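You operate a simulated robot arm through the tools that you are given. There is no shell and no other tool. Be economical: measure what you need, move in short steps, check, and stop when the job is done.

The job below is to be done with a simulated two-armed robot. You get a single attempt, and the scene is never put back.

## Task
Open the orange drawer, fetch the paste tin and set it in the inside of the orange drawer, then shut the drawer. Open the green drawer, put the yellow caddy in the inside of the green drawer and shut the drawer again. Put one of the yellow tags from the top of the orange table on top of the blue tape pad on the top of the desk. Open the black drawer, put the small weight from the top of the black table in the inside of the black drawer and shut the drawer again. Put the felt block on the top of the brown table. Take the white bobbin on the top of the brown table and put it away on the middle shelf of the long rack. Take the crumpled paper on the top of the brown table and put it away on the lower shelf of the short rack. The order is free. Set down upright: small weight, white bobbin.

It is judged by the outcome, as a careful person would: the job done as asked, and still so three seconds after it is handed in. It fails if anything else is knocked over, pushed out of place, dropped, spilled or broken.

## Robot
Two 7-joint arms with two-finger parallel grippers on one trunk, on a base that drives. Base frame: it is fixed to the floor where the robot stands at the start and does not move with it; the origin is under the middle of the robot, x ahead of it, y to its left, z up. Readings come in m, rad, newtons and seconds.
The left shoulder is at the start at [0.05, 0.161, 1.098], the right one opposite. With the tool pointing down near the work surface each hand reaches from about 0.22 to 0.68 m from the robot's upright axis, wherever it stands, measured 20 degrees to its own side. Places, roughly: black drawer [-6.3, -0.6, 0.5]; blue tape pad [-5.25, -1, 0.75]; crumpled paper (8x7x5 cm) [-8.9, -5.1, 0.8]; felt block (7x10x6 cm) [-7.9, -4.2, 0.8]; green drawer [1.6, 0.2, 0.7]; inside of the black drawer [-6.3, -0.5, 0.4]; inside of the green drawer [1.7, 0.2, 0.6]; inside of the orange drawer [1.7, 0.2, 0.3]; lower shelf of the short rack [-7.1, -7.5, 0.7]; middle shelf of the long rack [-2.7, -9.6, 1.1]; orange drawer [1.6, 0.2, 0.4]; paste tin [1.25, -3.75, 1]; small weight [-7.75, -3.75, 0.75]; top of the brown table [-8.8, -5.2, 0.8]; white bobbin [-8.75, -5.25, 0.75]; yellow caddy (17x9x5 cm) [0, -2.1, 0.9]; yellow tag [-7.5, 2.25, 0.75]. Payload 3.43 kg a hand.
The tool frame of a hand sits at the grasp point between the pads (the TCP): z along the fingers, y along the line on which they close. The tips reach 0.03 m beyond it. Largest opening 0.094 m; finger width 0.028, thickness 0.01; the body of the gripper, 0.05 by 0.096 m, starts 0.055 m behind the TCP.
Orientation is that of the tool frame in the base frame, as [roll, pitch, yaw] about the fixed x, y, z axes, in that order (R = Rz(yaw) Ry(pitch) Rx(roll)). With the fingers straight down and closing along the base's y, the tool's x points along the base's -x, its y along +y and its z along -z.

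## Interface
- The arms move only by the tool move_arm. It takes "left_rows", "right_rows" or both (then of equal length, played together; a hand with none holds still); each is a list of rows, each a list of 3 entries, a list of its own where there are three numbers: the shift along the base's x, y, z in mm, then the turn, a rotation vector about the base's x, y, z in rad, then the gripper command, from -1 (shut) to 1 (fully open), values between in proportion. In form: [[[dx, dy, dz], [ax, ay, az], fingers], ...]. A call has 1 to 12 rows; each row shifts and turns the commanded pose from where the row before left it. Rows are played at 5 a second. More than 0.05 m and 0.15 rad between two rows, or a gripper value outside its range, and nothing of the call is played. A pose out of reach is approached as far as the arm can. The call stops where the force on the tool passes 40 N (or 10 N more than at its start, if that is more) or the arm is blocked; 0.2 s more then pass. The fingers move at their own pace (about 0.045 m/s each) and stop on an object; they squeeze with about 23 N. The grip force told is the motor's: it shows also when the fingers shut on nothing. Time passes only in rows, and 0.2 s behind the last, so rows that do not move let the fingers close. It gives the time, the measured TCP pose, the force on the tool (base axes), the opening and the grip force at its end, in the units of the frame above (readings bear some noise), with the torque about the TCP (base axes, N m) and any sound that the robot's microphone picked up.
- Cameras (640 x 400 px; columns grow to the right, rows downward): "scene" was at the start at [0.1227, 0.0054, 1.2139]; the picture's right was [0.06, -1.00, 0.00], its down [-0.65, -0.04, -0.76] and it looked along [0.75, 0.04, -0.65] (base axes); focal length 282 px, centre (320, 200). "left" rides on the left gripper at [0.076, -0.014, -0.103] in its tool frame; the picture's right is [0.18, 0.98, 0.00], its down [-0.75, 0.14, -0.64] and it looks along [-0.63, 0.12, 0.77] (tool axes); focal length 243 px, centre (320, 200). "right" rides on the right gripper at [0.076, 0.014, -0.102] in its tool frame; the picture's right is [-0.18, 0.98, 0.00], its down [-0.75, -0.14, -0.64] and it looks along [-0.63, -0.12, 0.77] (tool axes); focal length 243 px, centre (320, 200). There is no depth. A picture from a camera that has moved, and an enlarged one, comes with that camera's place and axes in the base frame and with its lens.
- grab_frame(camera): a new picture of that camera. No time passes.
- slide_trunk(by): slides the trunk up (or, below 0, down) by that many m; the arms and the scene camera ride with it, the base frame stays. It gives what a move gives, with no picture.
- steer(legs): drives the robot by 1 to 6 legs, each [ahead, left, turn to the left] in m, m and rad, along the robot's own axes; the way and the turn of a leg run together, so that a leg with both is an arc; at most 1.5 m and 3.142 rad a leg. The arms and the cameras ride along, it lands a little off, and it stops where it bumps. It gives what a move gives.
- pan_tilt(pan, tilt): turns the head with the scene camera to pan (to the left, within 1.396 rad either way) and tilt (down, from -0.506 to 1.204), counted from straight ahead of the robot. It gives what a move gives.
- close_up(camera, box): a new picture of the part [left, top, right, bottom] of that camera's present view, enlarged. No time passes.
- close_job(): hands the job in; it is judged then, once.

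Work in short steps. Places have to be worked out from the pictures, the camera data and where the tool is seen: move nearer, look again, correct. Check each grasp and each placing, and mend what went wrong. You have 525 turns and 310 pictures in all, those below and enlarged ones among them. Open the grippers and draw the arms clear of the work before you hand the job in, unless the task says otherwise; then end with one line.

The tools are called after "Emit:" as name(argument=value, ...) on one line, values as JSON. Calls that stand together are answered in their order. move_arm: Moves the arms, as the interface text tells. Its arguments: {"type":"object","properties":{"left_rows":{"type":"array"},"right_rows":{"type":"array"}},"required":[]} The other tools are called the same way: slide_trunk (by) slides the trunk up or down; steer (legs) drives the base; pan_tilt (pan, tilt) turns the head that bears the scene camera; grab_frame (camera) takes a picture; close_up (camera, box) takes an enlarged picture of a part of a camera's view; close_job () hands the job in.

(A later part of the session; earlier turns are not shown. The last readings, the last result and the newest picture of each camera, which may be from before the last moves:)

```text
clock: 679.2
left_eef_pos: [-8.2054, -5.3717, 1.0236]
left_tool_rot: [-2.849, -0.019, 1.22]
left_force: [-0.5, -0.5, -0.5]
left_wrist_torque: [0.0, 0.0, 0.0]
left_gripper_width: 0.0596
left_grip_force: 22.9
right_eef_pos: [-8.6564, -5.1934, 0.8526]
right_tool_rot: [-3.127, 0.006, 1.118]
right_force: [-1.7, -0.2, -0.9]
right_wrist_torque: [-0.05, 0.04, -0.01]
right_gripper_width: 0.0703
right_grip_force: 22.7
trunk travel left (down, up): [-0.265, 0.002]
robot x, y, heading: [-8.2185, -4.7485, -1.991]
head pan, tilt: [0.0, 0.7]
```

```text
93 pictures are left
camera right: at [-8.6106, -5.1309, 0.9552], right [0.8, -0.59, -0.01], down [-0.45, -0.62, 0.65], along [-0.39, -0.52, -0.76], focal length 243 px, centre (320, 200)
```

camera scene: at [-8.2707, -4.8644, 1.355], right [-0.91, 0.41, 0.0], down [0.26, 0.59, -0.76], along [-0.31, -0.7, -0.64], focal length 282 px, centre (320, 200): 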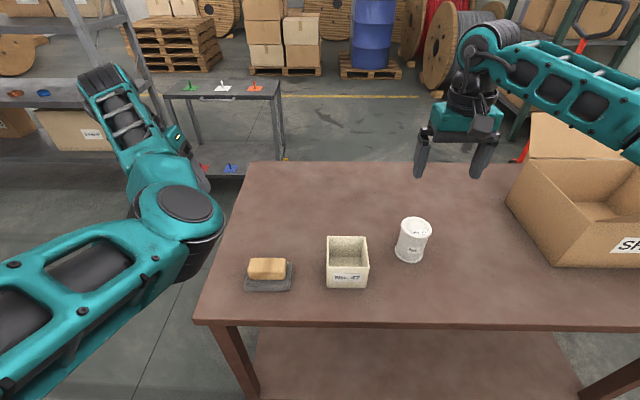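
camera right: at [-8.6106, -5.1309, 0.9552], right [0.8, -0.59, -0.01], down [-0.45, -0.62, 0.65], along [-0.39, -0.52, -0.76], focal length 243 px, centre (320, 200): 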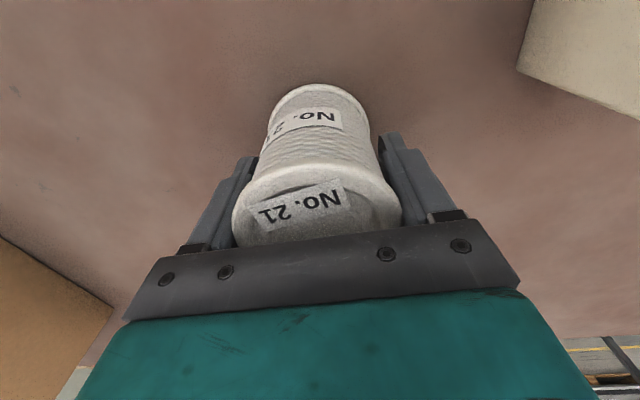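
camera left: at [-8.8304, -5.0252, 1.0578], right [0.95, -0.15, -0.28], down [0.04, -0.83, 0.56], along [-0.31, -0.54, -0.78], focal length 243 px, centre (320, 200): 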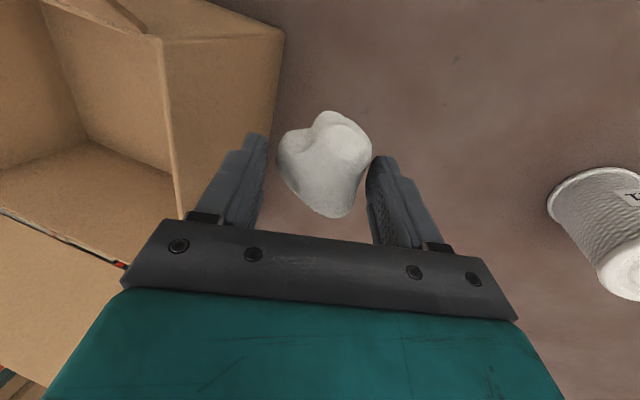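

Gripped (70 mm). I lift the bobbin and back away from the table.

Emit:
move_arm(right_rows=[[[0, 0, 30], [0, 0, 0], -1], [[0, 0, 45], [0, 0, 0], -1], [[0, 0, 45], [0, 0, 0], -1], [[0, 0, 45], [0, 0, 0], -1], [[0, 0, 30], [0, 0, 0], -1]])

Emit:
steer(legs=[[-0.25, 0, 0]])

Emit:
pan_tilt(pan=0.5, tilt=0.35)

Emit:
grab_frame(camera="scene")

```text
clock: 680.4
left_eef_pos: [-8.206, -5.3714, 1.0253]
left_tool_rot: [-2.846, -0.019, 1.22]
left_force: [0.3, 0.7, -0.4]
left_wrist_torque: [-0.01, -0.02, -0.01]
left_gripper_width: 0.0594
left_grip_force: 23.1
right_eef_pos: [-8.6582, -5.1935, 1.0493]
right_tool_rot: [-3.128, 0.006, 1.119]
right_force: [-0.5, 0.2, -1.3]
right_wrist_torque: [0.02, -0.02, 0.0]
right_gripper_width: 0.0699
right_grip_force: 22.9
trunk travel left (down, up): [-0.265, 0.002]
robot x, y, heading: [-8.218, -4.7477, -1.992]
head pan, tilt: [0.0, 0.7]
```

```text
clock: 682.2
left_eef_pos: [-8.1026, -5.1423, 1.0247]
left_tool_rot: [-2.849, -0.017, 1.221]
left_force: [0.3, 0.6, 0.7]
left_wrist_torque: [0.02, 0.05, 0.01]
left_gripper_width: 0.0595
left_grip_force: 23.0
right_eef_pos: [-8.5545, -4.9641, 1.0481]
right_tool_rot: [-3.128, 0.007, 1.12]
right_force: [0.2, 0.8, -0.3]
right_wrist_torque: [-0.02, 0.01, 0.01]
right_gripper_width: 0.07
right_grip_force: 23.1
trunk travel left (down, up): [-0.265, 0.002]
robot x, y, heading: [-8.1147, -4.5199, -1.992]
head pan, tilt: [0.0, 0.7]
```

```text
clock: 683.1
left_eef_pos: [-8.1036, -5.143, 1.0239]
left_tool_rot: [-2.848, -0.02, 1.219]
left_force: [0.3, -0.6, -0.2]
left_wrist_torque: [0.04, 0.0, -0.01]
left_gripper_width: 0.0594
left_grip_force: 23.4
right_eef_pos: [-8.5541, -4.9641, 1.0484]
right_tool_rot: [-3.127, 0.009, 1.119]
right_force: [-0.2, -0.1, -2.1]
right_wrist_torque: [-0.02, 0.01, 0.0]
right_gripper_width: 0.0698
right_grip_force: 23.3
trunk travel left (down, up): [-0.265, 0.002]
robot x, y, heading: [-8.1135, -4.5236, -1.986]
head pan, tilt: [0.499, 0.351]
```

```text
92 pictures are left
camera scene: at [-8.1266, -4.6498, 1.3864], right [-1.0, -0.08, 0.0], down [-0.03, 0.34, -0.94], along [0.08, -0.94, -0.34], focal length 282 px, centre (320, 200)
```

scene: 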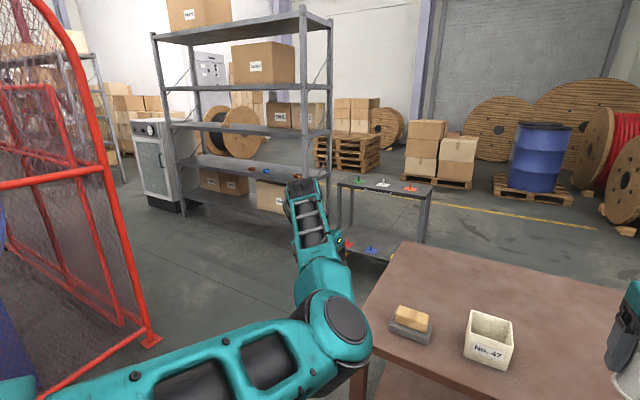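

The short rack stands ahead-left. I zoom in on its shelves.

Emit:
close_up(camera="scene", box=[140, 0, 340, 240])

```text
1.67 times, centred on (240, 120) of scene
camera zoom: at [-8.1266, -4.6498, 1.3864], right [-1.0, -0.08, 0.0], down [-0.03, 0.34, -0.94], along [0.08, -0.94, -0.34], focal length 471 px, centre (453, 333)
```

zoom: 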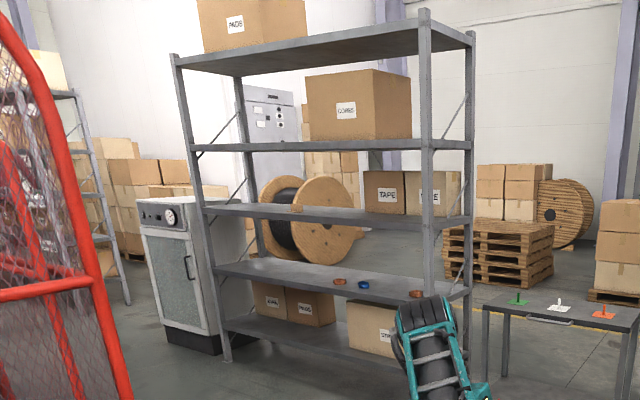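

The target is the clip-bearing shelf at z≈0.7. I drive between the cage and the brown table toward the rack.

Emit:
steer(legs=[[0.13, 0.2, 0], [0.05, 0.55, 0], [1.0, 0.05, 0]])

Emit:
pan_tilt(pan=0.5, tilt=0.45)

Emit:
grab_frame(camera="scene")

```text
clock: 692.5
left_eef_pos: [-7.8535, -6.5565, 1.0233]
left_tool_rot: [-2.849, -0.018, 1.228]
left_force: [-0.1, 0.2, -0.2]
left_wrist_torque: [0.02, -0.02, 0.0]
left_gripper_width: 0.0585
left_grip_force: 22.6
right_eef_pos: [-8.3065, -6.3811, 1.0478]
right_tool_rot: [-3.127, 0.008, 1.126]
right_force: [0.1, 0.2, -0.7]
right_wrist_torque: [0.02, -0.01, 0.0]
right_gripper_width: 0.0691
right_grip_force: 23.2
trunk travel left (down, up): [-0.265, 0.002]
robot x, y, heading: [-7.8702, -5.9313, -1.981]
head pan, tilt: [0.499, 0.351]
```

```text
clock: 693.2
left_eef_pos: [-7.853, -6.555, 1.0251]
left_tool_rot: [-2.849, -0.018, 1.228]
left_force: [0.7, -0.2, 0.1]
left_wrist_torque: [-0.04, 0.0, -0.01]
left_gripper_width: 0.0585
left_grip_force: 22.8
right_eef_pos: [-8.3061, -6.3798, 1.0483]
right_tool_rot: [-3.129, 0.006, 1.126]
right_force: [-0.2, -0.6, -0.3]
right_wrist_torque: [-0.02, 0.02, 0.03]
right_gripper_width: 0.069
right_grip_force: 23.1
trunk travel left (down, up): [-0.265, 0.002]
robot x, y, heading: [-7.8669, -5.9308, -1.983]
head pan, tilt: [0.499, 0.45]
```

```text
90 pictures are left
camera scene: at [-7.8796, -6.0614, 1.3773], right [-1.0, -0.09, 0.0], down [-0.04, 0.43, -0.9], along [0.08, -0.9, -0.43], focal length 282 px, centre (320, 200)
```

scene: 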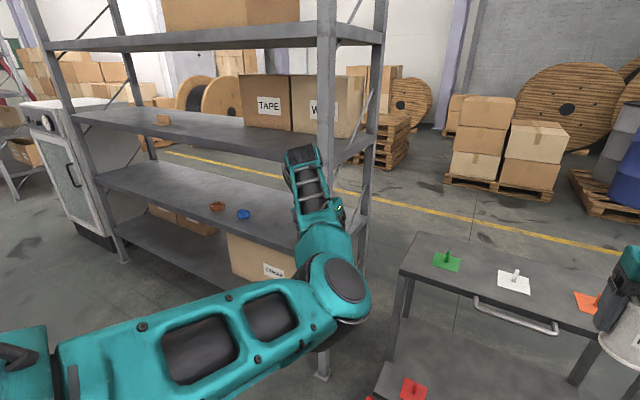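

I see the shelf well: free target spot (-6.68,-7.58), left of the coloured clips. I move left along the rack and look again.

Emit:
steer(legs=[[0.12, 0, 0], [0, 1.3, -0.03]])

Emit:
pan_tilt(pan=0.15, tilt=0.6)

Emit:
grab_frame(camera="scene")

```text
clock: 700.6
left_eef_pos: [-6.7266, -7.2153, 1.0241]
left_tool_rot: [-2.847, -0.022, 1.19]
left_force: [0.0, -0.7, -0.2]
left_wrist_torque: [0.02, 0.01, 0.0]
left_gripper_width: 0.0585
left_grip_force: 23.0
right_eef_pos: [-7.1746, -7.0237, 1.0484]
right_tool_rot: [-3.126, 0.006, 1.089]
right_force: [0.0, -0.1, -2.2]
right_wrist_torque: [0.0, 0.0, 0.01]
right_gripper_width: 0.0688
right_grip_force: 23.0
trunk travel left (down, up): [-0.265, 0.002]
robot x, y, heading: [-6.7213, -6.5964, -2.016]
head pan, tilt: [0.499, 0.45]
```

```text
clock: 701.5
left_eef_pos: [-6.7263, -7.2165, 1.0231]
left_tool_rot: [-2.848, -0.02, 1.188]
left_force: [-0.1, 0.7, -0.1]
left_wrist_torque: [-0.01, 0.03, 0.0]
left_gripper_width: 0.0581
left_grip_force: 23.4
right_eef_pos: [-7.174, -7.0238, 1.0481]
right_tool_rot: [-3.127, 0.007, 1.09]
right_force: [0.7, -0.1, -0.5]
right_wrist_torque: [0.02, -0.01, 0.01]
right_gripper_width: 0.0688
right_grip_force: 22.8
trunk travel left (down, up): [-0.265, 0.002]
robot x, y, heading: [-6.7186, -6.5942, -2.022]
head pan, tilt: [0.15, 0.6]
```

```text
89 pictures are left
camera scene: at [-6.766, -6.7143, 1.3637], right [-0.96, 0.29, 0.0], down [0.17, 0.54, -0.83], along [-0.24, -0.79, -0.56], focal length 282 px, centre (320, 200)
```

scene: 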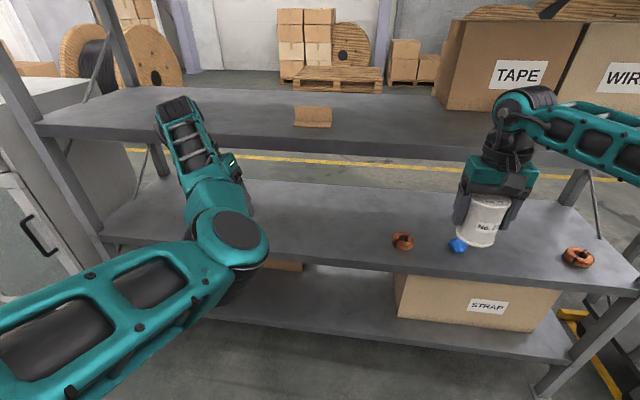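

I pull the right hand (bobbin) back so that it stays outside the rack, and lower the trunk to bring the paper to shelf height.

Emit:
move_arm(right_rows=[[[19, 40, 0], [0, 0, 0], -1], [[19, 40, 0], [0, 0, 0], -1], [[19, 40, 0], [0, 0, 0], -1], [[19, 40, 0], [0, 0, 0], -1], [[19, 40, 0], [0, 0, 0], -1], [[19, 40, 0], [0, 0, 0], -1]])

Emit:
slide_trunk(by=-0.23)

Emit:
grab_frame(camera="left")

Emit:
grab_frame(camera="scene")

```text
clock: 702.9
left_eef_pos: [-6.7267, -7.2159, 1.0248]
left_tool_rot: [-2.849, -0.019, 1.19]
left_force: [0.2, 0.5, -0.7]
left_wrist_torque: [-0.01, 0.0, 0.0]
left_gripper_width: 0.0582
left_grip_force: 22.4
right_eef_pos: [-7.0582, -6.7843, 1.0492]
right_tool_rot: [-3.128, 0.006, 1.089]
right_force: [-0.4, -0.7, -1.1]
right_wrist_torque: [-0.04, 0.01, 0.01]
right_gripper_width: 0.0684
right_grip_force: 23.7
trunk travel left (down, up): [-0.265, 0.002]
robot x, y, heading: [-6.7226, -6.5932, -2.016]
head pan, tilt: [0.15, 0.6]
```

```text
clock: 705.3
left_eef_pos: [-6.725, -7.2166, 0.7942]
left_tool_rot: [-2.848, -0.019, 1.189]
left_force: [0.6, 0.0, 0.2]
left_wrist_torque: [-0.01, 0.02, 0.02]
left_gripper_width: 0.0579
left_grip_force: 22.6
right_eef_pos: [-7.0594, -6.784, 0.8188]
right_tool_rot: [-3.128, 0.007, 1.088]
right_force: [0.8, -0.4, -0.4]
right_wrist_torque: [0.04, 0.0, 0.0]
right_gripper_width: 0.0683
right_grip_force: 22.8
trunk travel left (down, up): [-0.035, 0.232]
robot x, y, heading: [-6.7245, -6.5968, -2.019]
head pan, tilt: [0.15, 0.6]
```

```text
88 pictures are left
camera left: at [-6.6843, -7.1525, 0.8972], right [0.94, -0.17, -0.28], down [0.01, -0.83, 0.56], along [-0.33, -0.53, -0.78], focal length 243 px, centre (320, 200)
```

left: 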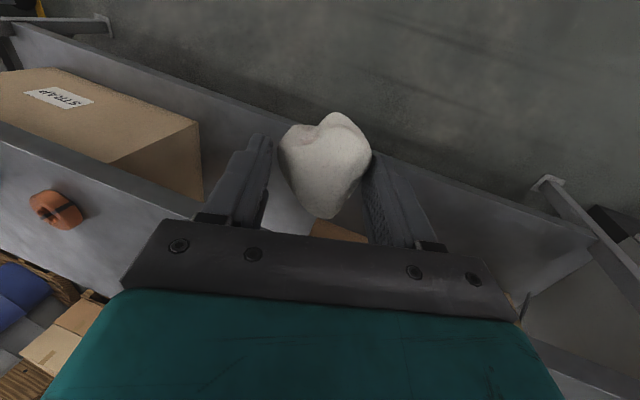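

```text
87 pictures are left
camera scene: at [-6.766, -6.7141, 1.1337], right [-0.96, 0.29, 0.0], down [0.17, 0.54, -0.83], along [-0.24, -0.79, -0.56], focal length 282 px, centre (320, 200)
```

scene: 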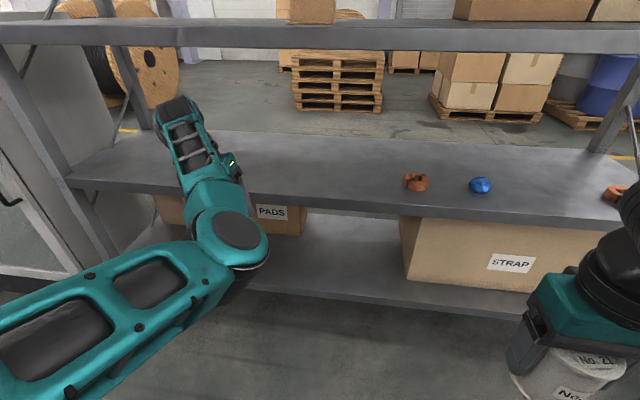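

Shelf top z≈0.704, next shelf's underside ≈1.07. I lower 2 cm and drive 0.26 m in.

Emit:
slide_trunk(by=-0.018)

Emit:
steer(legs=[[0.14, 0, 0], [0.12, 0, 0]])

Emit:
grab_frame(camera="left")

Emit:
grab_frame(camera="scene")

```text
clock: 705.9
left_eef_pos: [-6.7272, -7.2166, 0.7754]
left_tool_rot: [-2.849, -0.021, 1.19]
left_force: [-0.6, -1.0, -0.6]
left_wrist_torque: [0.01, 0.0, 0.02]
left_gripper_width: 0.0576
left_grip_force: 23.0
right_eef_pos: [-7.0599, -6.7858, 0.801]
right_tool_rot: [-3.127, 0.008, 1.089]
right_force: [-0.2, 0.5, -1.1]
right_wrist_torque: [0.02, -0.01, -0.02]
right_gripper_width: 0.0685
right_grip_force: 22.8
trunk travel left (down, up): [-0.017, 0.25]
robot x, y, heading: [-6.7243, -6.5991, -2.015]
head pan, tilt: [0.15, 0.6]
```

```text
clock: 708.1
left_eef_pos: [-6.8396, -7.4501, 0.7751]
left_tool_rot: [-2.848, -0.02, 1.192]
left_force: [-0.6, -0.9, 0.6]
left_wrist_torque: [0.0, -0.03, 0.04]
left_gripper_width: 0.0575
left_grip_force: 22.6
right_eef_pos: [-7.1726, -7.0192, 0.8002]
right_tool_rot: [-3.127, 0.006, 1.091]
right_force: [0.5, 0.0, -1.8]
right_wrist_torque: [0.01, 0.01, 0.0]
right_gripper_width: 0.0684
right_grip_force: 23.2
trunk travel left (down, up): [-0.017, 0.25]
robot x, y, heading: [-6.8324, -6.8295, -2.018]
head pan, tilt: [0.15, 0.6]
```

```text
86 pictures are left
camera left: at [-6.7969, -7.387, 0.8791], right [0.94, -0.17, -0.28], down [0.01, -0.83, 0.56], along [-0.33, -0.53, -0.78], focal length 243 px, centre (320, 200)
```

left: 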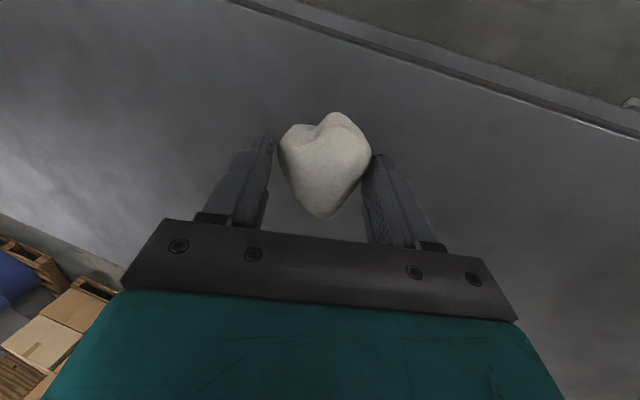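

```text
85 pictures are left
camera scene: at [-6.8788, -6.9486, 1.1157], right [-0.96, 0.29, 0.0], down [0.17, 0.54, -0.82], along [-0.24, -0.79, -0.57], focal length 282 px, centre (320, 200)
```

scene: 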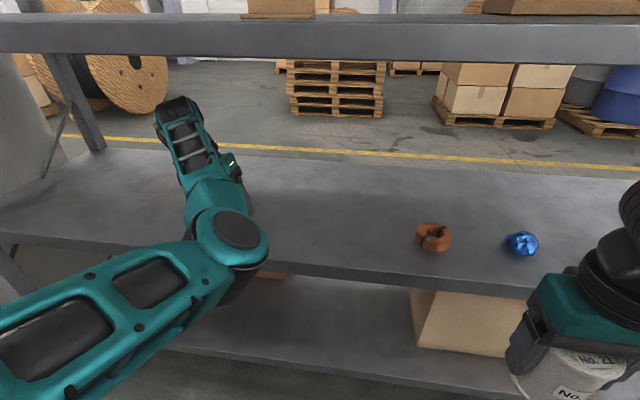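

The paper is over the shelf. I lower the last 2.5 cm to contact and release.

Emit:
slide_trunk(by=-0.016)

Emit:
move_arm(left_rows=[[[0, 0, -5], [0, 0, 0], -1], [[0, 0, -4], [0, 0, 0], -1], [[0, 0, 0], [0, 0, 0], -0.2], [[0, 0, 0], [0, 0, 0], 0.5], [[0, 0, 0], [0, 0, 0], 1], [[0, 0, 0], [0, 0, 0], 1]])

Emit:
grab_frame(camera="left")

```text
clock: 708.7
left_eef_pos: [-6.8395, -7.4507, 0.7593]
left_tool_rot: [-2.848, -0.019, 1.19]
left_force: [0.3, 0.1, -0.1]
left_wrist_torque: [-0.01, 0.01, 0.01]
left_gripper_width: 0.0576
left_grip_force: 22.6
right_eef_pos: [-7.1721, -7.0193, 0.7846]
right_tool_rot: [-3.127, 0.008, 1.091]
right_force: [0.1, 0.2, -1.6]
right_wrist_torque: [0.01, 0.02, 0.01]
right_gripper_width: 0.0686
right_grip_force: 23.7
trunk travel left (down, up): [-0.001, 0.266]
robot x, y, heading: [-6.8347, -6.8291, -2.02]
head pan, tilt: [0.15, 0.6]
```

```text
clock: 710.1
left_eef_pos: [-6.8402, -7.4498, 0.7504]
left_tool_rot: [-2.848, -0.02, 1.19]
left_force: [-0.6, -0.3, 0.3]
left_wrist_torque: [-0.02, 0.02, 0.0]
left_gripper_width: 0.0937
left_grip_force: 0.0
right_eef_pos: [-7.172, -7.0195, 0.7838]
right_tool_rot: [-3.129, 0.006, 1.092]
right_force: [0.1, 0.2, -1.8]
right_wrist_torque: [0.03, 0.0, -0.02]
right_gripper_width: 0.0683
right_grip_force: 23.2
trunk travel left (down, up): [-0.001, 0.266]
robot x, y, heading: [-6.8377, -6.8234, -2.02]
head pan, tilt: [0.15, 0.6]
```

```text
84 pictures are left
camera left: at [-6.7967, -7.3869, 0.854], right [0.94, -0.17, -0.28], down [0.01, -0.83, 0.56], along [-0.33, -0.53, -0.78], focal length 243 px, centre (320, 200)
```

left: 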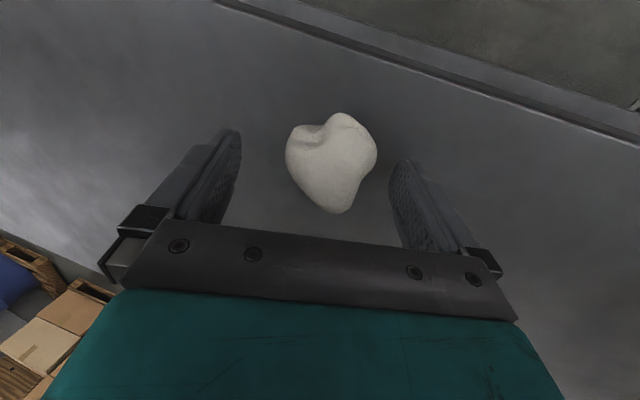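

Paper lies on the shelf. I raise the hand 6 cm by the trunk and back out.

Emit:
slide_trunk(by=0.05)

Emit:
steer(legs=[[-0.35, 0, 0]])

Emit:
slide_trunk(by=0.21)

Emit:
pan_tilt(pan=0.1, tilt=0.6)

Emit:
grab_frame(camera="scene")

```text
clock: 711.1
left_eef_pos: [-6.8392, -7.4498, 0.8002]
left_tool_rot: [-2.85, -0.02, 1.191]
left_force: [-0.1, -0.1, 0.1]
left_wrist_torque: [0.0, 0.0, 0.0]
left_gripper_width: 0.094
left_grip_force: 0.0
right_eef_pos: [-7.1722, -7.0185, 0.8343]
right_tool_rot: [-3.127, 0.006, 1.09]
right_force: [0.6, 0.2, -1.4]
right_wrist_torque: [0.01, -0.01, 0.0]
right_gripper_width: 0.0681
right_grip_force: 23.0
trunk travel left (down, up): [-0.051, 0.216]
robot x, y, heading: [-6.8344, -6.8307, -2.017]
head pan, tilt: [0.15, 0.6]
```

```text
clock: 713.3
left_eef_pos: [-6.6862, -7.1338, 0.8014]
left_tool_rot: [-2.849, -0.018, 1.193]
left_force: [0.5, -0.6, 0.6]
left_wrist_torque: [-0.01, 0.0, -0.03]
left_gripper_width: 0.0938
left_grip_force: 0.0
right_eef_pos: [-7.0197, -6.7042, 0.8347]
right_tool_rot: [-3.127, 0.007, 1.089]
right_force: [0.0, 0.5, -1.3]
right_wrist_torque: [-0.03, 0.01, -0.03]
right_gripper_width: 0.0681
right_grip_force: 23.1
trunk travel left (down, up): [-0.051, 0.216]
robot x, y, heading: [-6.6828, -6.5128, -2.019]
head pan, tilt: [0.15, 0.6]
```

```text
clock: 715.6
left_eef_pos: [-6.687, -7.1336, 1.01]
left_tool_rot: [-2.848, -0.018, 1.189]
left_force: [0.6, 0.7, -0.2]
left_wrist_torque: [-0.01, -0.01, 0.01]
left_gripper_width: 0.0938
left_grip_force: 0.0
right_eef_pos: [-7.0189, -6.7031, 1.0444]
right_tool_rot: [-3.128, 0.005, 1.091]
right_force: [-0.6, -0.8, -2.1]
right_wrist_torque: [-0.03, 0.01, -0.01]
right_gripper_width: 0.0681
right_grip_force: 23.3
trunk travel left (down, up): [-0.261, 0.006]
robot x, y, heading: [-6.6815, -6.5163, -2.021]
head pan, tilt: [0.15, 0.6]
```

```text
clock: 716.2
left_eef_pos: [-6.6879, -7.1337, 1.0114]
left_tool_rot: [-2.848, -0.018, 1.191]
left_force: [-0.6, 0.1, 0.3]
left_wrist_torque: [0.0, -0.01, -0.02]
left_gripper_width: 0.0936
left_grip_force: 0.0
right_eef_pos: [-7.0193, -6.7039, 1.0442]
right_tool_rot: [-3.128, 0.007, 1.09]
right_force: [-0.7, 0.4, -0.6]
right_wrist_torque: [-0.01, 0.02, 0.0]
right_gripper_width: 0.0679
right_grip_force: 23.1
trunk travel left (down, up): [-0.261, 0.006]
robot x, y, heading: [-6.6809, -6.5094, -2.017]
head pan, tilt: [0.099, 0.6]
```

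```text
83 pictures are left
camera scene: at [-6.731, -6.6312, 1.3597], right [-0.94, 0.34, 0.0], down [0.19, 0.53, -0.83], along [-0.28, -0.78, -0.56], focal length 282 px, centre (320, 200)
```

scene: 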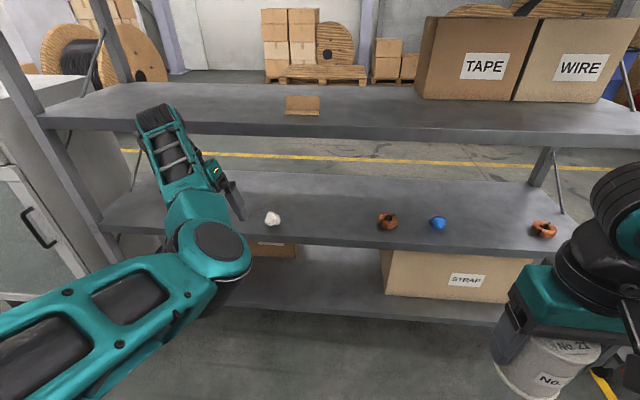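

Paper is placed. Next the bobbin to the long rack at about (-2.7,-9.6). I look to the left for the way.

Emit:
pan_tilt(pan=1.25, tilt=0.3)

Emit:
grab_frame(camera="scene")

```text
clock: 717.6
left_eef_pos: [-6.6861, -7.1348, 1.0092]
left_tool_rot: [-2.848, -0.02, 1.191]
left_force: [-0.2, 1.1, -0.5]
left_wrist_torque: [-0.01, 0.03, -0.03]
left_gripper_width: 0.0939
left_grip_force: 0.1
right_eef_pos: [-7.0198, -6.7034, 1.045]
right_tool_rot: [-3.127, 0.007, 1.091]
right_force: [0.6, 0.9, -1.0]
right_wrist_torque: [-0.01, 0.0, -0.01]
right_gripper_width: 0.0677
right_grip_force: 23.2
trunk travel left (down, up): [-0.261, 0.006]
robot x, y, heading: [-6.6801, -6.5135, -2.015]
head pan, tilt: [1.25, 0.3]
```

```text
82 pictures are left
camera scene: at [-6.6339, -6.6131, 1.3872], right [-0.7, -0.72, 0.0], down [-0.21, 0.21, -0.96], along [0.69, -0.66, -0.3], focal length 282 px, centre (320, 200)
```

scene: 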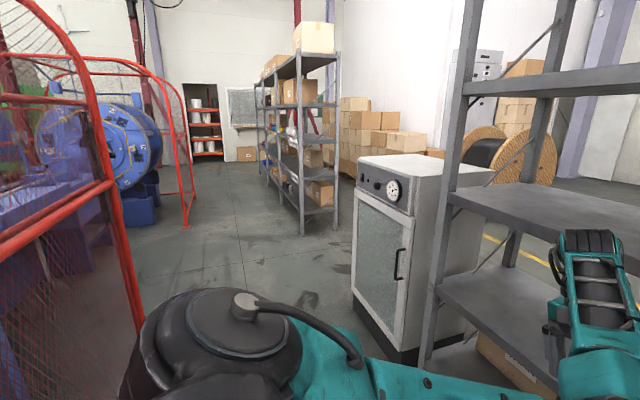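

The long rack stands further along, its front from (-4.22,-8.62) to (-1.13,-10.0). I drive sideways along the aisle.

Emit:
steer(legs=[[0, 1.45, 0], [0, 1.45, 0.02]])

Emit:
pan_tilt(pan=0.3, tilt=0.3)

Emit:
grab_frame(camera="scene")

```text
clock: 731.6
left_eef_pos: [-4.0654, -8.3896, 1.0097]
left_tool_rot: [-2.849, -0.019, 1.197]
left_force: [0.7, -1.2, 0.5]
left_wrist_torque: [0.03, -0.01, 0.01]
left_gripper_width: 0.0939
left_grip_force: 0.1
right_eef_pos: [-4.4016, -7.9626, 1.0455]
right_tool_rot: [-3.127, 0.007, 1.099]
right_force: [0.0, -0.3, -1.1]
right_wrist_torque: [0.0, 0.0, 0.01]
right_gripper_width: 0.068
right_grip_force: 22.6
trunk travel left (down, up): [-0.261, 0.006]
robot x, y, heading: [-4.0674, -7.7708, -2.013]
head pan, tilt: [1.25, 0.3]
```

```text
clock: 732.8
left_eef_pos: [-4.0651, -8.3905, 1.0105]
left_tool_rot: [-2.849, -0.02, 1.2]
left_force: [0.1, 0.5, -1.1]
left_wrist_torque: [-0.05, 0.02, -0.01]
left_gripper_width: 0.094
left_grip_force: 0.0
right_eef_pos: [-4.4022, -7.9621, 1.0436]
right_tool_rot: [-3.127, 0.006, 1.099]
right_force: [-0.9, -0.2, -2.0]
right_wrist_torque: [0.01, 0.02, 0.01]
right_gripper_width: 0.0677
right_grip_force: 22.9
trunk travel left (down, up): [-0.261, 0.006]
robot x, y, heading: [-4.0635, -7.7677, -2.011]
head pan, tilt: [0.3, 0.3]
```

```text
81 pictures are left
camera scene: at [-4.0974, -7.896, 1.3872], right [-0.99, 0.14, 0.0], down [0.04, 0.29, -0.96], along [-0.13, -0.95, -0.3], focal length 282 px, centre (320, 200)
```

scene: 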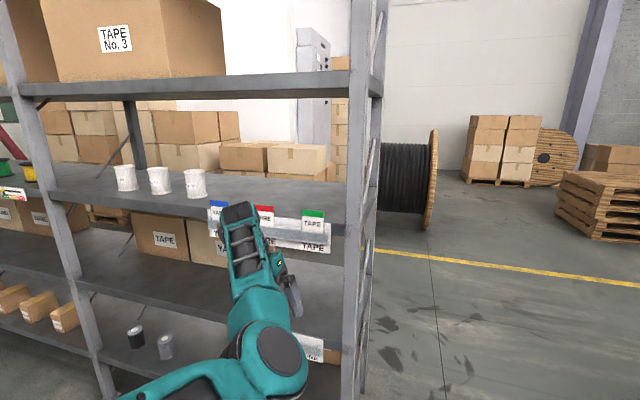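

I zoom in on the middle shelf.

Emit:
close_up(camera="scene", box=[30, 70, 390, 290])

```text
1.78 times, centred on (210, 180) of scene
camera zoom: at [-4.0974, -7.896, 1.3872], right [-0.99, 0.14, 0.0], down [0.04, 0.29, -0.96], along [-0.13, -0.95, -0.3], focal length 502 px, centre (516, 236)
```

zoom: 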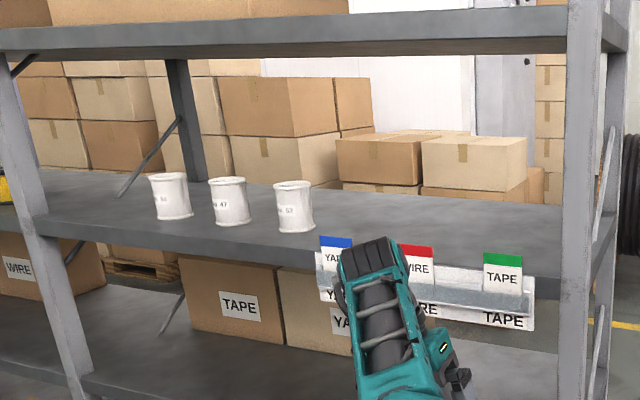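

The middle shelf (z≈1.10) already holds bobbins No. 30, 47, 57; I choose the free spot left of No. 30, about (-3.32,-9.08). The shelf above is low (≈1.43), so I tilt the right hand 0.4 rad, raise it, and move along.

Emit:
move_arm(right_rows=[[[0, 0, 35], [-0.121, 0.057, 0], -1], [[0, 0, 40], [-0.121, 0.057, 0], -1], [[0, 0, 40], [-0.121, 0.057, 0], -1], [[0, 0, 40], [0, 0, 0], -1]], left_rows=[[[10, 22, 0], [0, 0, 0], 0], [[10, 22, 0], [0, 0, 0], 0], [[10, 22, 0], [0, 0, 0], 0], [[10, 22, 0], [0, 0, 0], 0]])

Emit:
steer(legs=[[0.06, 0, 0], [0, 1.42, 0]])

Emit:
pan_tilt(pan=-0.3, tilt=0.35)

Emit:
grab_frame(camera="scene")

```text
clock: 733.8
left_eef_pos: [-4.0103, -8.3422, 0.9988]
left_tool_rot: [-2.847, -0.02, 1.199]
left_force: [0.2, 0.4, -0.1]
left_wrist_torque: [-0.02, 0.01, -0.01]
left_gripper_width: 0.047
left_grip_force: 0.2
left hand out of reach, approached as far as the arm can: row 2, 3, 4
right_eef_pos: [-4.4031, -7.9668, 1.2033]
right_tool_rot: [-3.139, 0.409, 1.097]
right_force: [-0.2, 0.2, -1.1]
right_wrist_torque: [0.0, -0.01, 0.0]
right_gripper_width: 0.0674
right_grip_force: 22.8
right hand out of reach, approached as far as the arm can: row 3
trunk travel left (down, up): [-0.261, 0.006]
robot x, y, heading: [-4.0659, -7.7717, -2.013]
head pan, tilt: [0.3, 0.3]
```

```text
clock: 741.5
left_eef_pos: [-2.738, -8.9837, 0.9977]
left_tool_rot: [-2.849, -0.019, 1.221]
left_force: [0.0, -0.4, 0.4]
left_wrist_torque: [0.02, 0.01, -0.04]
left_gripper_width: 0.0469
left_grip_force: 0.0
right_eef_pos: [-3.1377, -8.6184, 1.2033]
right_tool_rot: [-3.139, 0.406, 1.117]
right_force: [0.0, 0.0, -1.5]
right_wrist_torque: [0.02, 0.01, -0.01]
right_gripper_width: 0.0678
right_grip_force: 22.8
trunk travel left (down, up): [-0.261, 0.006]
robot x, y, heading: [-2.8011, -8.4119, -1.992]
head pan, tilt: [0.3, 0.3]
```

```text
clock: 742.5
left_eef_pos: [-2.739, -8.9846, 0.9984]
left_tool_rot: [-2.849, -0.021, 1.22]
left_force: [-0.2, -0.4, -0.9]
left_wrist_torque: [-0.02, -0.02, 0.02]
left_gripper_width: 0.047
left_grip_force: 0.0
right_eef_pos: [-3.1381, -8.6175, 1.2023]
right_tool_rot: [-3.139, 0.409, 1.117]
right_force: [0.1, -0.1, -1.6]
right_wrist_torque: [-0.01, 0.02, -0.03]
right_gripper_width: 0.0678
right_grip_force: 22.8
trunk travel left (down, up): [-0.261, 0.006]
robot x, y, heading: [-2.8045, -8.4093, -1.992]
head pan, tilt: [-0.3, 0.351]
```

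```text
79 pictures are left
camera scene: at [-2.8826, -8.5178, 1.3825], right [-0.75, 0.66, 0.0], down [0.23, 0.26, -0.94], along [-0.62, -0.71, -0.34], focal length 282 px, centre (320, 200)
```

scene: 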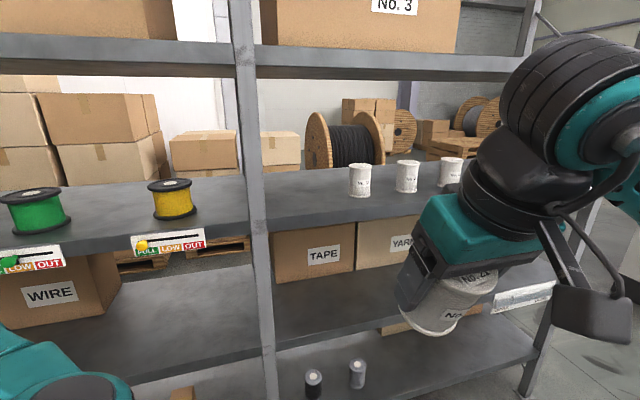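

Spot between the post and No. 30: T≈(-3.343,-9.046), front plane known. I extend the right arm 0.26 m forward first.

Emit:
move_arm(right_rows=[[[-16, -36, 0], [0, 0, 0], -1], [[-16, -36, 0], [0, 0, 0], -1], [[-16, -36, 0], [0, 0, 0], -1], [[-16, -36, 0], [0, 0, 0], -1], [[-16, -36, 0], [0, 0, 0], -1], [[-16, -36, 0], [0, 0, 0], -1], [[-10, -20, 0], [0, 0, 0], -1]])

Emit:
grab_frame(camera="scene")

Emit:
grab_frame(camera="right")

```text
clock: 744.1
left_eef_pos: [-2.7383, -8.9851, 0.9991]
left_tool_rot: [-2.849, -0.019, 1.219]
left_force: [-0.3, 0.7, 0.5]
left_wrist_torque: [0.03, 0.0, 0.0]
left_gripper_width: 0.0471
left_grip_force: 0.1
right_eef_pos: [-3.2443, -8.8545, 1.2021]
right_tool_rot: [-3.14, 0.409, 1.116]
right_force: [-0.1, -0.5, -1.3]
right_wrist_torque: [0.02, 0.02, 0.01]
right_gripper_width: 0.068
right_grip_force: 23.0
trunk travel left (down, up): [-0.261, 0.006]
robot x, y, heading: [-2.8041, -8.4089, -1.99]
head pan, tilt: [-0.3, 0.351]
```

```text
78 pictures are left
camera scene: at [-2.8827, -8.518, 1.3824], right [-0.75, 0.66, 0.0], down [0.23, 0.26, -0.94], along [-0.62, -0.71, -0.34], focal length 282 px, centre (320, 200)
```

scene: 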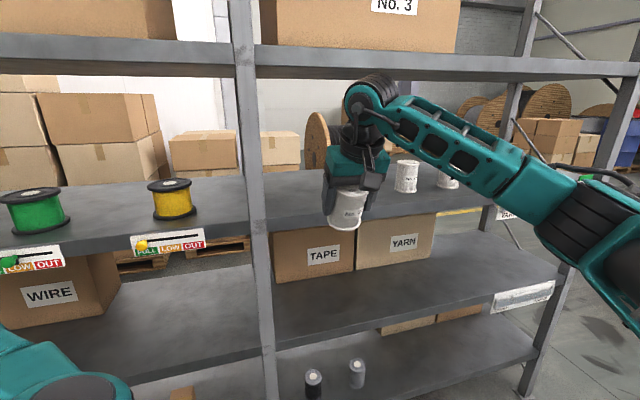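

```text
77 pictures are left
camera right: at [-3.1841, -8.7609, 1.2654], right [0.81, -0.58, 0.07], down [-0.32, -0.33, 0.89], along [-0.49, -0.74, -0.45], focal length 243 px, centre (320, 200)
```

right: 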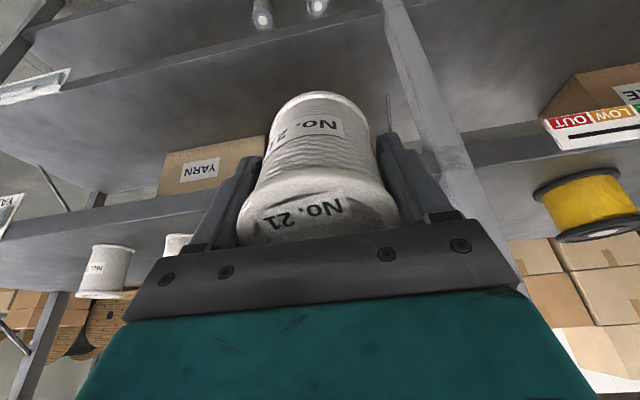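

Upper shelf underside ≈1.42, wrist top ≈1.41; I lower 1.6 cm and drive 0.2 m in.

Emit:
move_arm(right_rows=[[[0, 0, -16], [0, 0, 0], -1]])

Emit:
steer(legs=[[0.1, -0.005, 0], [0.1, -0.005, 0]])

Emit:
grab_frame(camera="scene")

Emit:
grab_frame(camera="right")

```text
clock: 744.5
left_eef_pos: [-2.7398, -8.9852, 0.9986]
left_tool_rot: [-2.847, -0.019, 1.221]
left_force: [0.1, 0.4, -0.4]
left_wrist_torque: [-0.01, 0.0, -0.01]
left_gripper_width: 0.0472
left_grip_force: 0.2
right_eef_pos: [-3.2454, -8.8538, 1.1858]
right_tool_rot: [-3.14, 0.408, 1.118]
right_force: [1.0, 0.5, -1.4]
right_wrist_torque: [-0.01, 0.03, 0.0]
right_gripper_width: 0.0679
right_grip_force: 23.1
trunk travel left (down, up): [-0.261, 0.006]
robot x, y, heading: [-2.8023, -8.4124, -1.989]
head pan, tilt: [-0.3, 0.351]
```

```text
clock: 746.4
left_eef_pos: [-2.8282, -9.1646, 0.9993]
left_tool_rot: [-2.85, -0.021, 1.221]
left_force: [0.3, 0.1, 0.4]
left_wrist_torque: [0.01, 0.01, -0.01]
left_gripper_width: 0.0473
left_grip_force: 0.1
right_eef_pos: [-3.3344, -9.0323, 1.1863]
right_tool_rot: [-3.14, 0.405, 1.117]
right_force: [0.0, -0.8, -1.0]
right_wrist_torque: [0.04, -0.01, -0.04]
right_gripper_width: 0.0677
right_grip_force: 23.4
trunk travel left (down, up): [-0.261, 0.006]
robot x, y, heading: [-2.8956, -8.5879, -1.988]
head pan, tilt: [-0.3, 0.351]
```

```text
76 pictures are left
camera scene: at [-2.9734, -8.697, 1.3823], right [-0.75, 0.66, 0.0], down [0.23, 0.26, -0.94], along [-0.62, -0.71, -0.34], focal length 282 px, centre (320, 200)
```

scene: 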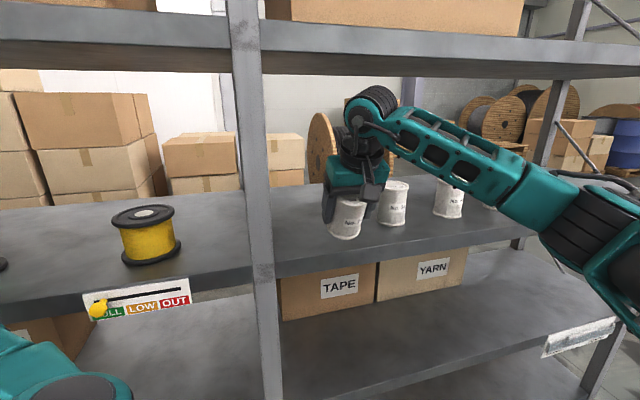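

```text
75 pictures are left
camera right: at [-3.2742, -8.9391, 1.2487], right [0.81, -0.58, 0.07], down [-0.32, -0.33, 0.89], along [-0.49, -0.74, -0.45], focal length 243 px, centre (320, 200)
```

right: 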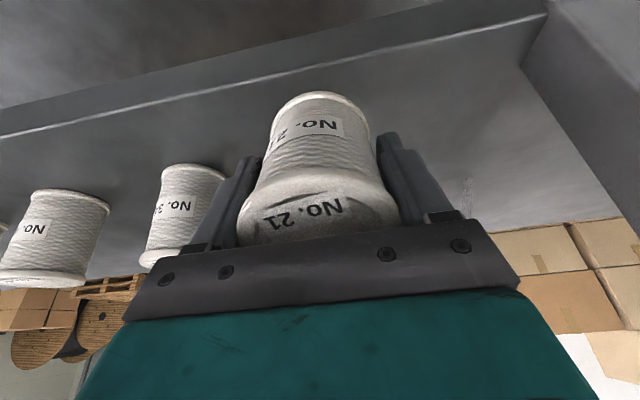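

The bobbin is above the shelf. I lower in small steps to contact.

Emit:
move_arm(right_rows=[[[0, 0, -10], [0, 0, 0], -1], [[0, 0, -5], [0, 0, 0], -1], [[0, 0, -4], [0, 0, 0], -1]])

Emit:
grab_frame(camera="right")

```text
clock: 747.2
left_eef_pos: [-2.8281, -9.1632, 0.9991]
left_tool_rot: [-2.848, -0.018, 1.221]
left_force: [-0.4, 0.6, 0.1]
left_wrist_torque: [-0.01, -0.02, -0.01]
left_gripper_width: 0.0472
left_grip_force: 0.1
right_eef_pos: [-3.3345, -9.0333, 1.1667]
right_tool_rot: [-3.14, 0.407, 1.118]
right_force: [0.0, 0.4, -1.4]
right_wrist_torque: [0.0, 0.0, 0.01]
right_gripper_width: 0.0677
right_grip_force: 23.0
trunk travel left (down, up): [-0.261, 0.006]
robot x, y, heading: [-2.8921, -8.5899, -1.992]
head pan, tilt: [-0.3, 0.351]
```

```text
74 pictures are left
camera right: at [-3.274, -8.9382, 1.23], right [0.81, -0.58, 0.07], down [-0.32, -0.33, 0.89], along [-0.49, -0.74, -0.45], focal length 243 px, centre (320, 200)
```

right: 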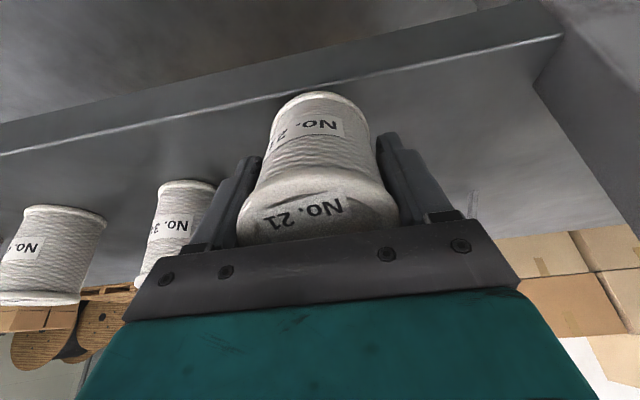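

The rim is right at the shelf's front edge, so I must go further in: raise 1 cm, drive 6.5 cm ahead, and look.

Emit:
move_arm(right_rows=[[[0, 0, 12], [0, 0, 0], -1]])

Emit:
steer(legs=[[0.065, 0, 0]])

Emit:
move_arm(right_rows=[[[0, 0, -8], [0, 0, 0], -1], [[0, 0, -5], [0, 0, 0], -1], [[0, 0, -3], [0, 0, 0], -1], [[0, 0, -3], [0, 0, 0], -1]])

Emit:
grab_frame(camera="right")

```text
clock: 747.6
left_eef_pos: [-2.8275, -9.1636, 0.9981]
left_tool_rot: [-2.849, -0.019, 1.22]
left_force: [-0.3, 0.1, -0.3]
left_wrist_torque: [-0.01, 0.0, -0.01]
left_gripper_width: 0.0473
left_grip_force: 0.0
right_eef_pos: [-3.3333, -9.0308, 1.178]
right_tool_rot: [-3.139, 0.407, 1.117]
right_force: [-1.4, 0.0, -2.3]
right_wrist_torque: [0.01, -0.01, 0.01]
right_gripper_width: 0.0678
right_grip_force: 22.3
trunk travel left (down, up): [-0.261, 0.006]
robot x, y, heading: [-2.8923, -8.5921, -1.988]
head pan, tilt: [-0.3, 0.351]
```

```text
clock: 748.5
left_eef_pos: [-2.8426, -9.1964, 0.9985]
left_tool_rot: [-2.84, -0.039, 1.215]
left_force: [0.1, 4.7, 2.0]
left_wrist_torque: [-0.58, 0.02, -0.04]
left_gripper_width: 0.0471
left_grip_force: 0.0
right_eef_pos: [-3.3508, -9.0714, 1.1776]
right_tool_rot: [-3.141, 0.407, 1.119]
right_force: [0.7, 0.5, -1.7]
right_wrist_torque: [0.03, -0.02, 0.04]
right_gripper_width: 0.0679
right_grip_force: 22.9
trunk travel left (down, up): [-0.261, 0.006]
robot x, y, heading: [-2.9111, -8.6313, -1.99]
head pan, tilt: [-0.3, 0.351]
stopped in leg 1: the force on the tool passed its limit (the readings are from after the stop); the commanded pose is now the measured one
```

```text
clock: 749.5
left_eef_pos: [-2.8439, -9.197, 1.0003]
left_tool_rot: [-2.838, -0.036, 1.215]
left_force: [-0.2, -0.4, -0.5]
left_wrist_torque: [0.03, -0.01, -0.02]
left_gripper_width: 0.0471
left_grip_force: 0.0
right_eef_pos: [-3.3518, -9.0726, 1.1621]
right_tool_rot: [-3.141, 0.415, 1.118]
right_force: [-2.2, 2.1, 13.3]
right_wrist_torque: [0.28, -0.02, 0.0]
right_gripper_width: 0.0677
right_grip_force: 22.6
trunk travel left (down, up): [-0.261, 0.006]
robot x, y, heading: [-2.9142, -8.6308, -1.991]
head pan, tilt: [-0.3, 0.351]
```

```text
73 pictures are left
camera right: at [-3.2913, -8.9784, 1.2254], right [0.81, -0.58, 0.07], down [-0.32, -0.33, 0.89], along [-0.49, -0.74, -0.45], focal length 243 px, centre (320, 200)
```

right: 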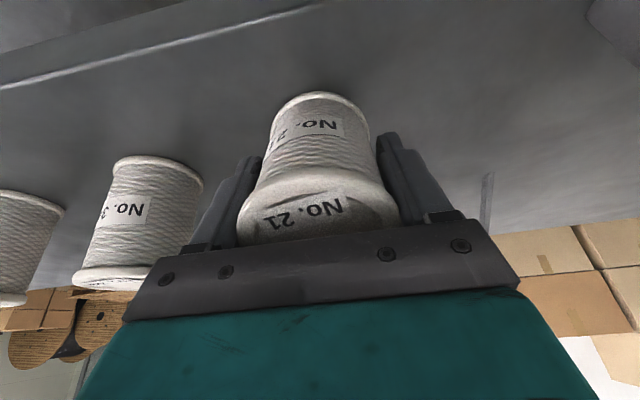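

The bobbin's rim touches the shelf, about 4 cm inside the edge. I press down a few millimetres more so that it rights itself in the grip.

Emit:
move_arm(right_rows=[[[0, 0, -3], [0, 0, 0], -1], [[0, 0, -3], [0, 0, 0], -1], [[0, 0, -2], [0, 0, 0], -1]])

Emit:
grab_frame(camera="right")

Emit:
close_up(camera="scene", box=[230, 60, 480, 300])

```text
clock: 750.3
left_eef_pos: [-2.8432, -9.1978, 0.9998]
left_tool_rot: [-2.837, -0.037, 1.217]
left_force: [0.1, 0.5, -0.6]
left_wrist_torque: [0.03, 0.01, 0.01]
left_gripper_width: 0.0472
left_grip_force: 0.0
right_eef_pos: [-3.3513, -9.0725, 1.1547]
right_tool_rot: [3.141, 0.413, 1.117]
right_force: [-6.4, -5.3, 23.1]
right_wrist_torque: [-0.05, 0.18, 0.02]
right_gripper_width: 0.0683
right_grip_force: 22.8
trunk travel left (down, up): [-0.261, 0.006]
robot x, y, heading: [-2.9111, -8.6311, -1.989]
head pan, tilt: [-0.3, 0.351]
```

```text
72 pictures are left
camera right: at [-3.2912, -8.9794, 1.2174], right [0.81, -0.58, 0.07], down [-0.32, -0.33, 0.89], along [-0.49, -0.74, -0.45], focal length 243 px, centre (320, 200)
```

right: 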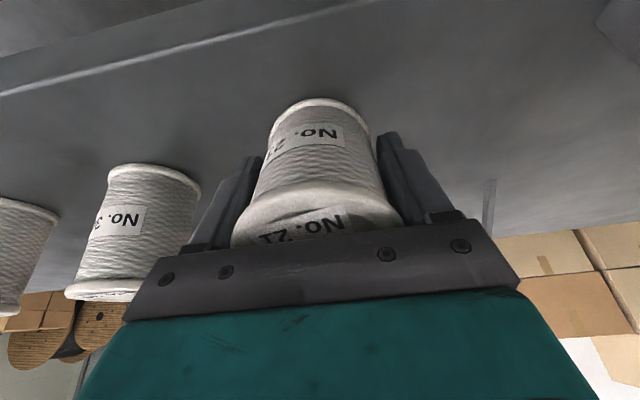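

```text
1.67 times, centred on (355, 180) of scene
camera zoom: at [-2.9902, -8.7363, 1.3827], right [-0.75, 0.66, 0.0], down [0.23, 0.26, -0.94], along [-0.62, -0.71, -0.34], focal length 471 px, centre (262, 233)
```

zoom: 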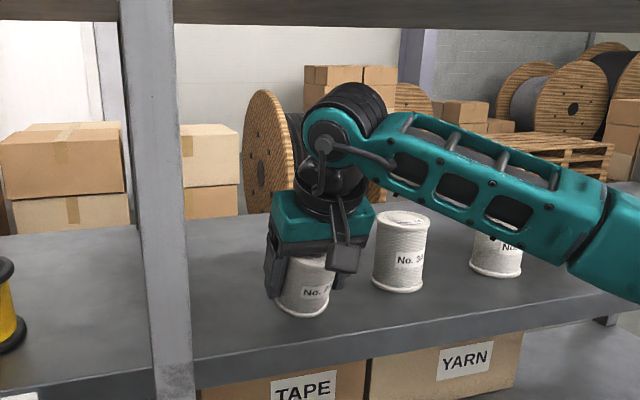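

It has turned nearly upright. I press 3 mm more and then open slowly.

Emit:
move_arm(right_rows=[[[0, 0, -2], [0, 0, 0], -1], [[0, 0, -1], [0, 0, 0], -1]])

Emit:
close_up(camera="right", box=[40, 60, 480, 320])

```text
clock: 750.9
left_eef_pos: [-2.8431, -9.1972, 0.9994]
left_tool_rot: [-2.838, -0.038, 1.217]
left_force: [0.5, 0.1, 0.0]
left_wrist_torque: [-0.01, 0.04, 0.02]
left_gripper_width: 0.047
left_grip_force: 0.0
right_eef_pos: [-3.352, -9.0732, 1.1519]
right_tool_rot: [3.141, 0.414, 1.118]
right_force: [-6.0, -5.5, 24.6]
right_wrist_torque: [-0.03, 0.17, 0.01]
right_gripper_width: 0.0682
right_grip_force: 22.5
trunk travel left (down, up): [-0.261, 0.006]
robot x, y, heading: [-2.9114, -8.6331, -1.986]
head pan, tilt: [-0.3, 0.351]
```

```text
1.45 times, centred on (260, 190) of right
camera zoom: at [-3.2909, -8.9792, 1.2147], right [0.81, -0.58, 0.07], down [-0.32, -0.33, 0.89], along [-0.49, -0.74, -0.45], focal length 353 px, centre (407, 214)
```

zoom: 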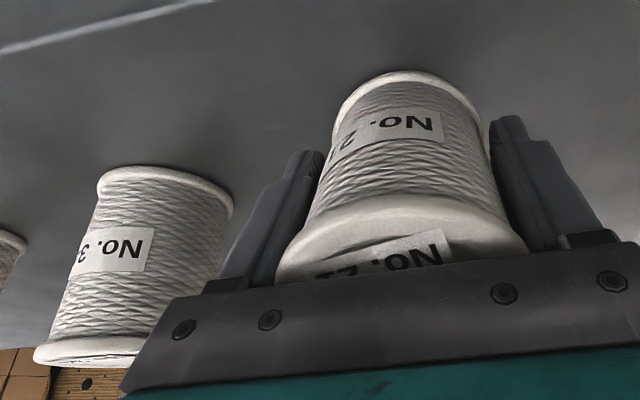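

Nearly upright and seated. I open the fingers.

Emit:
move_arm(right_rows=[[[0, 0, 1], [0, 0, 0], 0.55], [[0, 0, 0], [0, 0, 0], 0.7], [[0, 0, 0], [0, 0, 0], 0.95], [[0, 0, 0], [0, 0, 0], 0.95]])

Emit:
grab_frame(camera="right")

```text
clock: 751.9
left_eef_pos: [-2.8429, -9.1974, 0.9984]
left_tool_rot: [-2.837, -0.037, 1.218]
left_force: [0.9, 6.0, -2.2]
left_wrist_torque: [-0.49, 0.17, 0.07]
left_gripper_width: 0.047
left_grip_force: 0.0
right_eef_pos: [-3.3518, -9.0727, 1.1498]
right_tool_rot: [-3.139, 0.406, 1.119]
right_force: [0.0, 0.0, 0.0]
right_wrist_torque: [-0.01, 0.01, -0.01]
right_gripper_width: 0.0921
right_grip_force: 0.1
trunk travel left (down, up): [-0.261, 0.006]
robot x, y, heading: [-2.9155, -8.6337, -1.987]
head pan, tilt: [-0.3, 0.351]
```

```text
69 pictures are left
camera right: at [-3.2914, -8.9795, 1.2127], right [0.81, -0.58, 0.07], down [-0.32, -0.33, 0.89], along [-0.49, -0.74, -0.46], focal length 243 px, centre (320, 200)
```

right: 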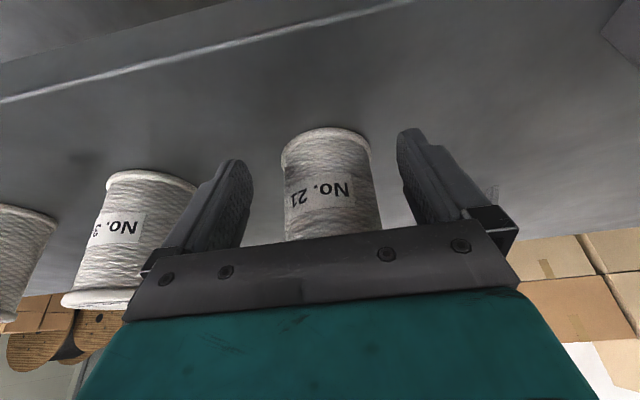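

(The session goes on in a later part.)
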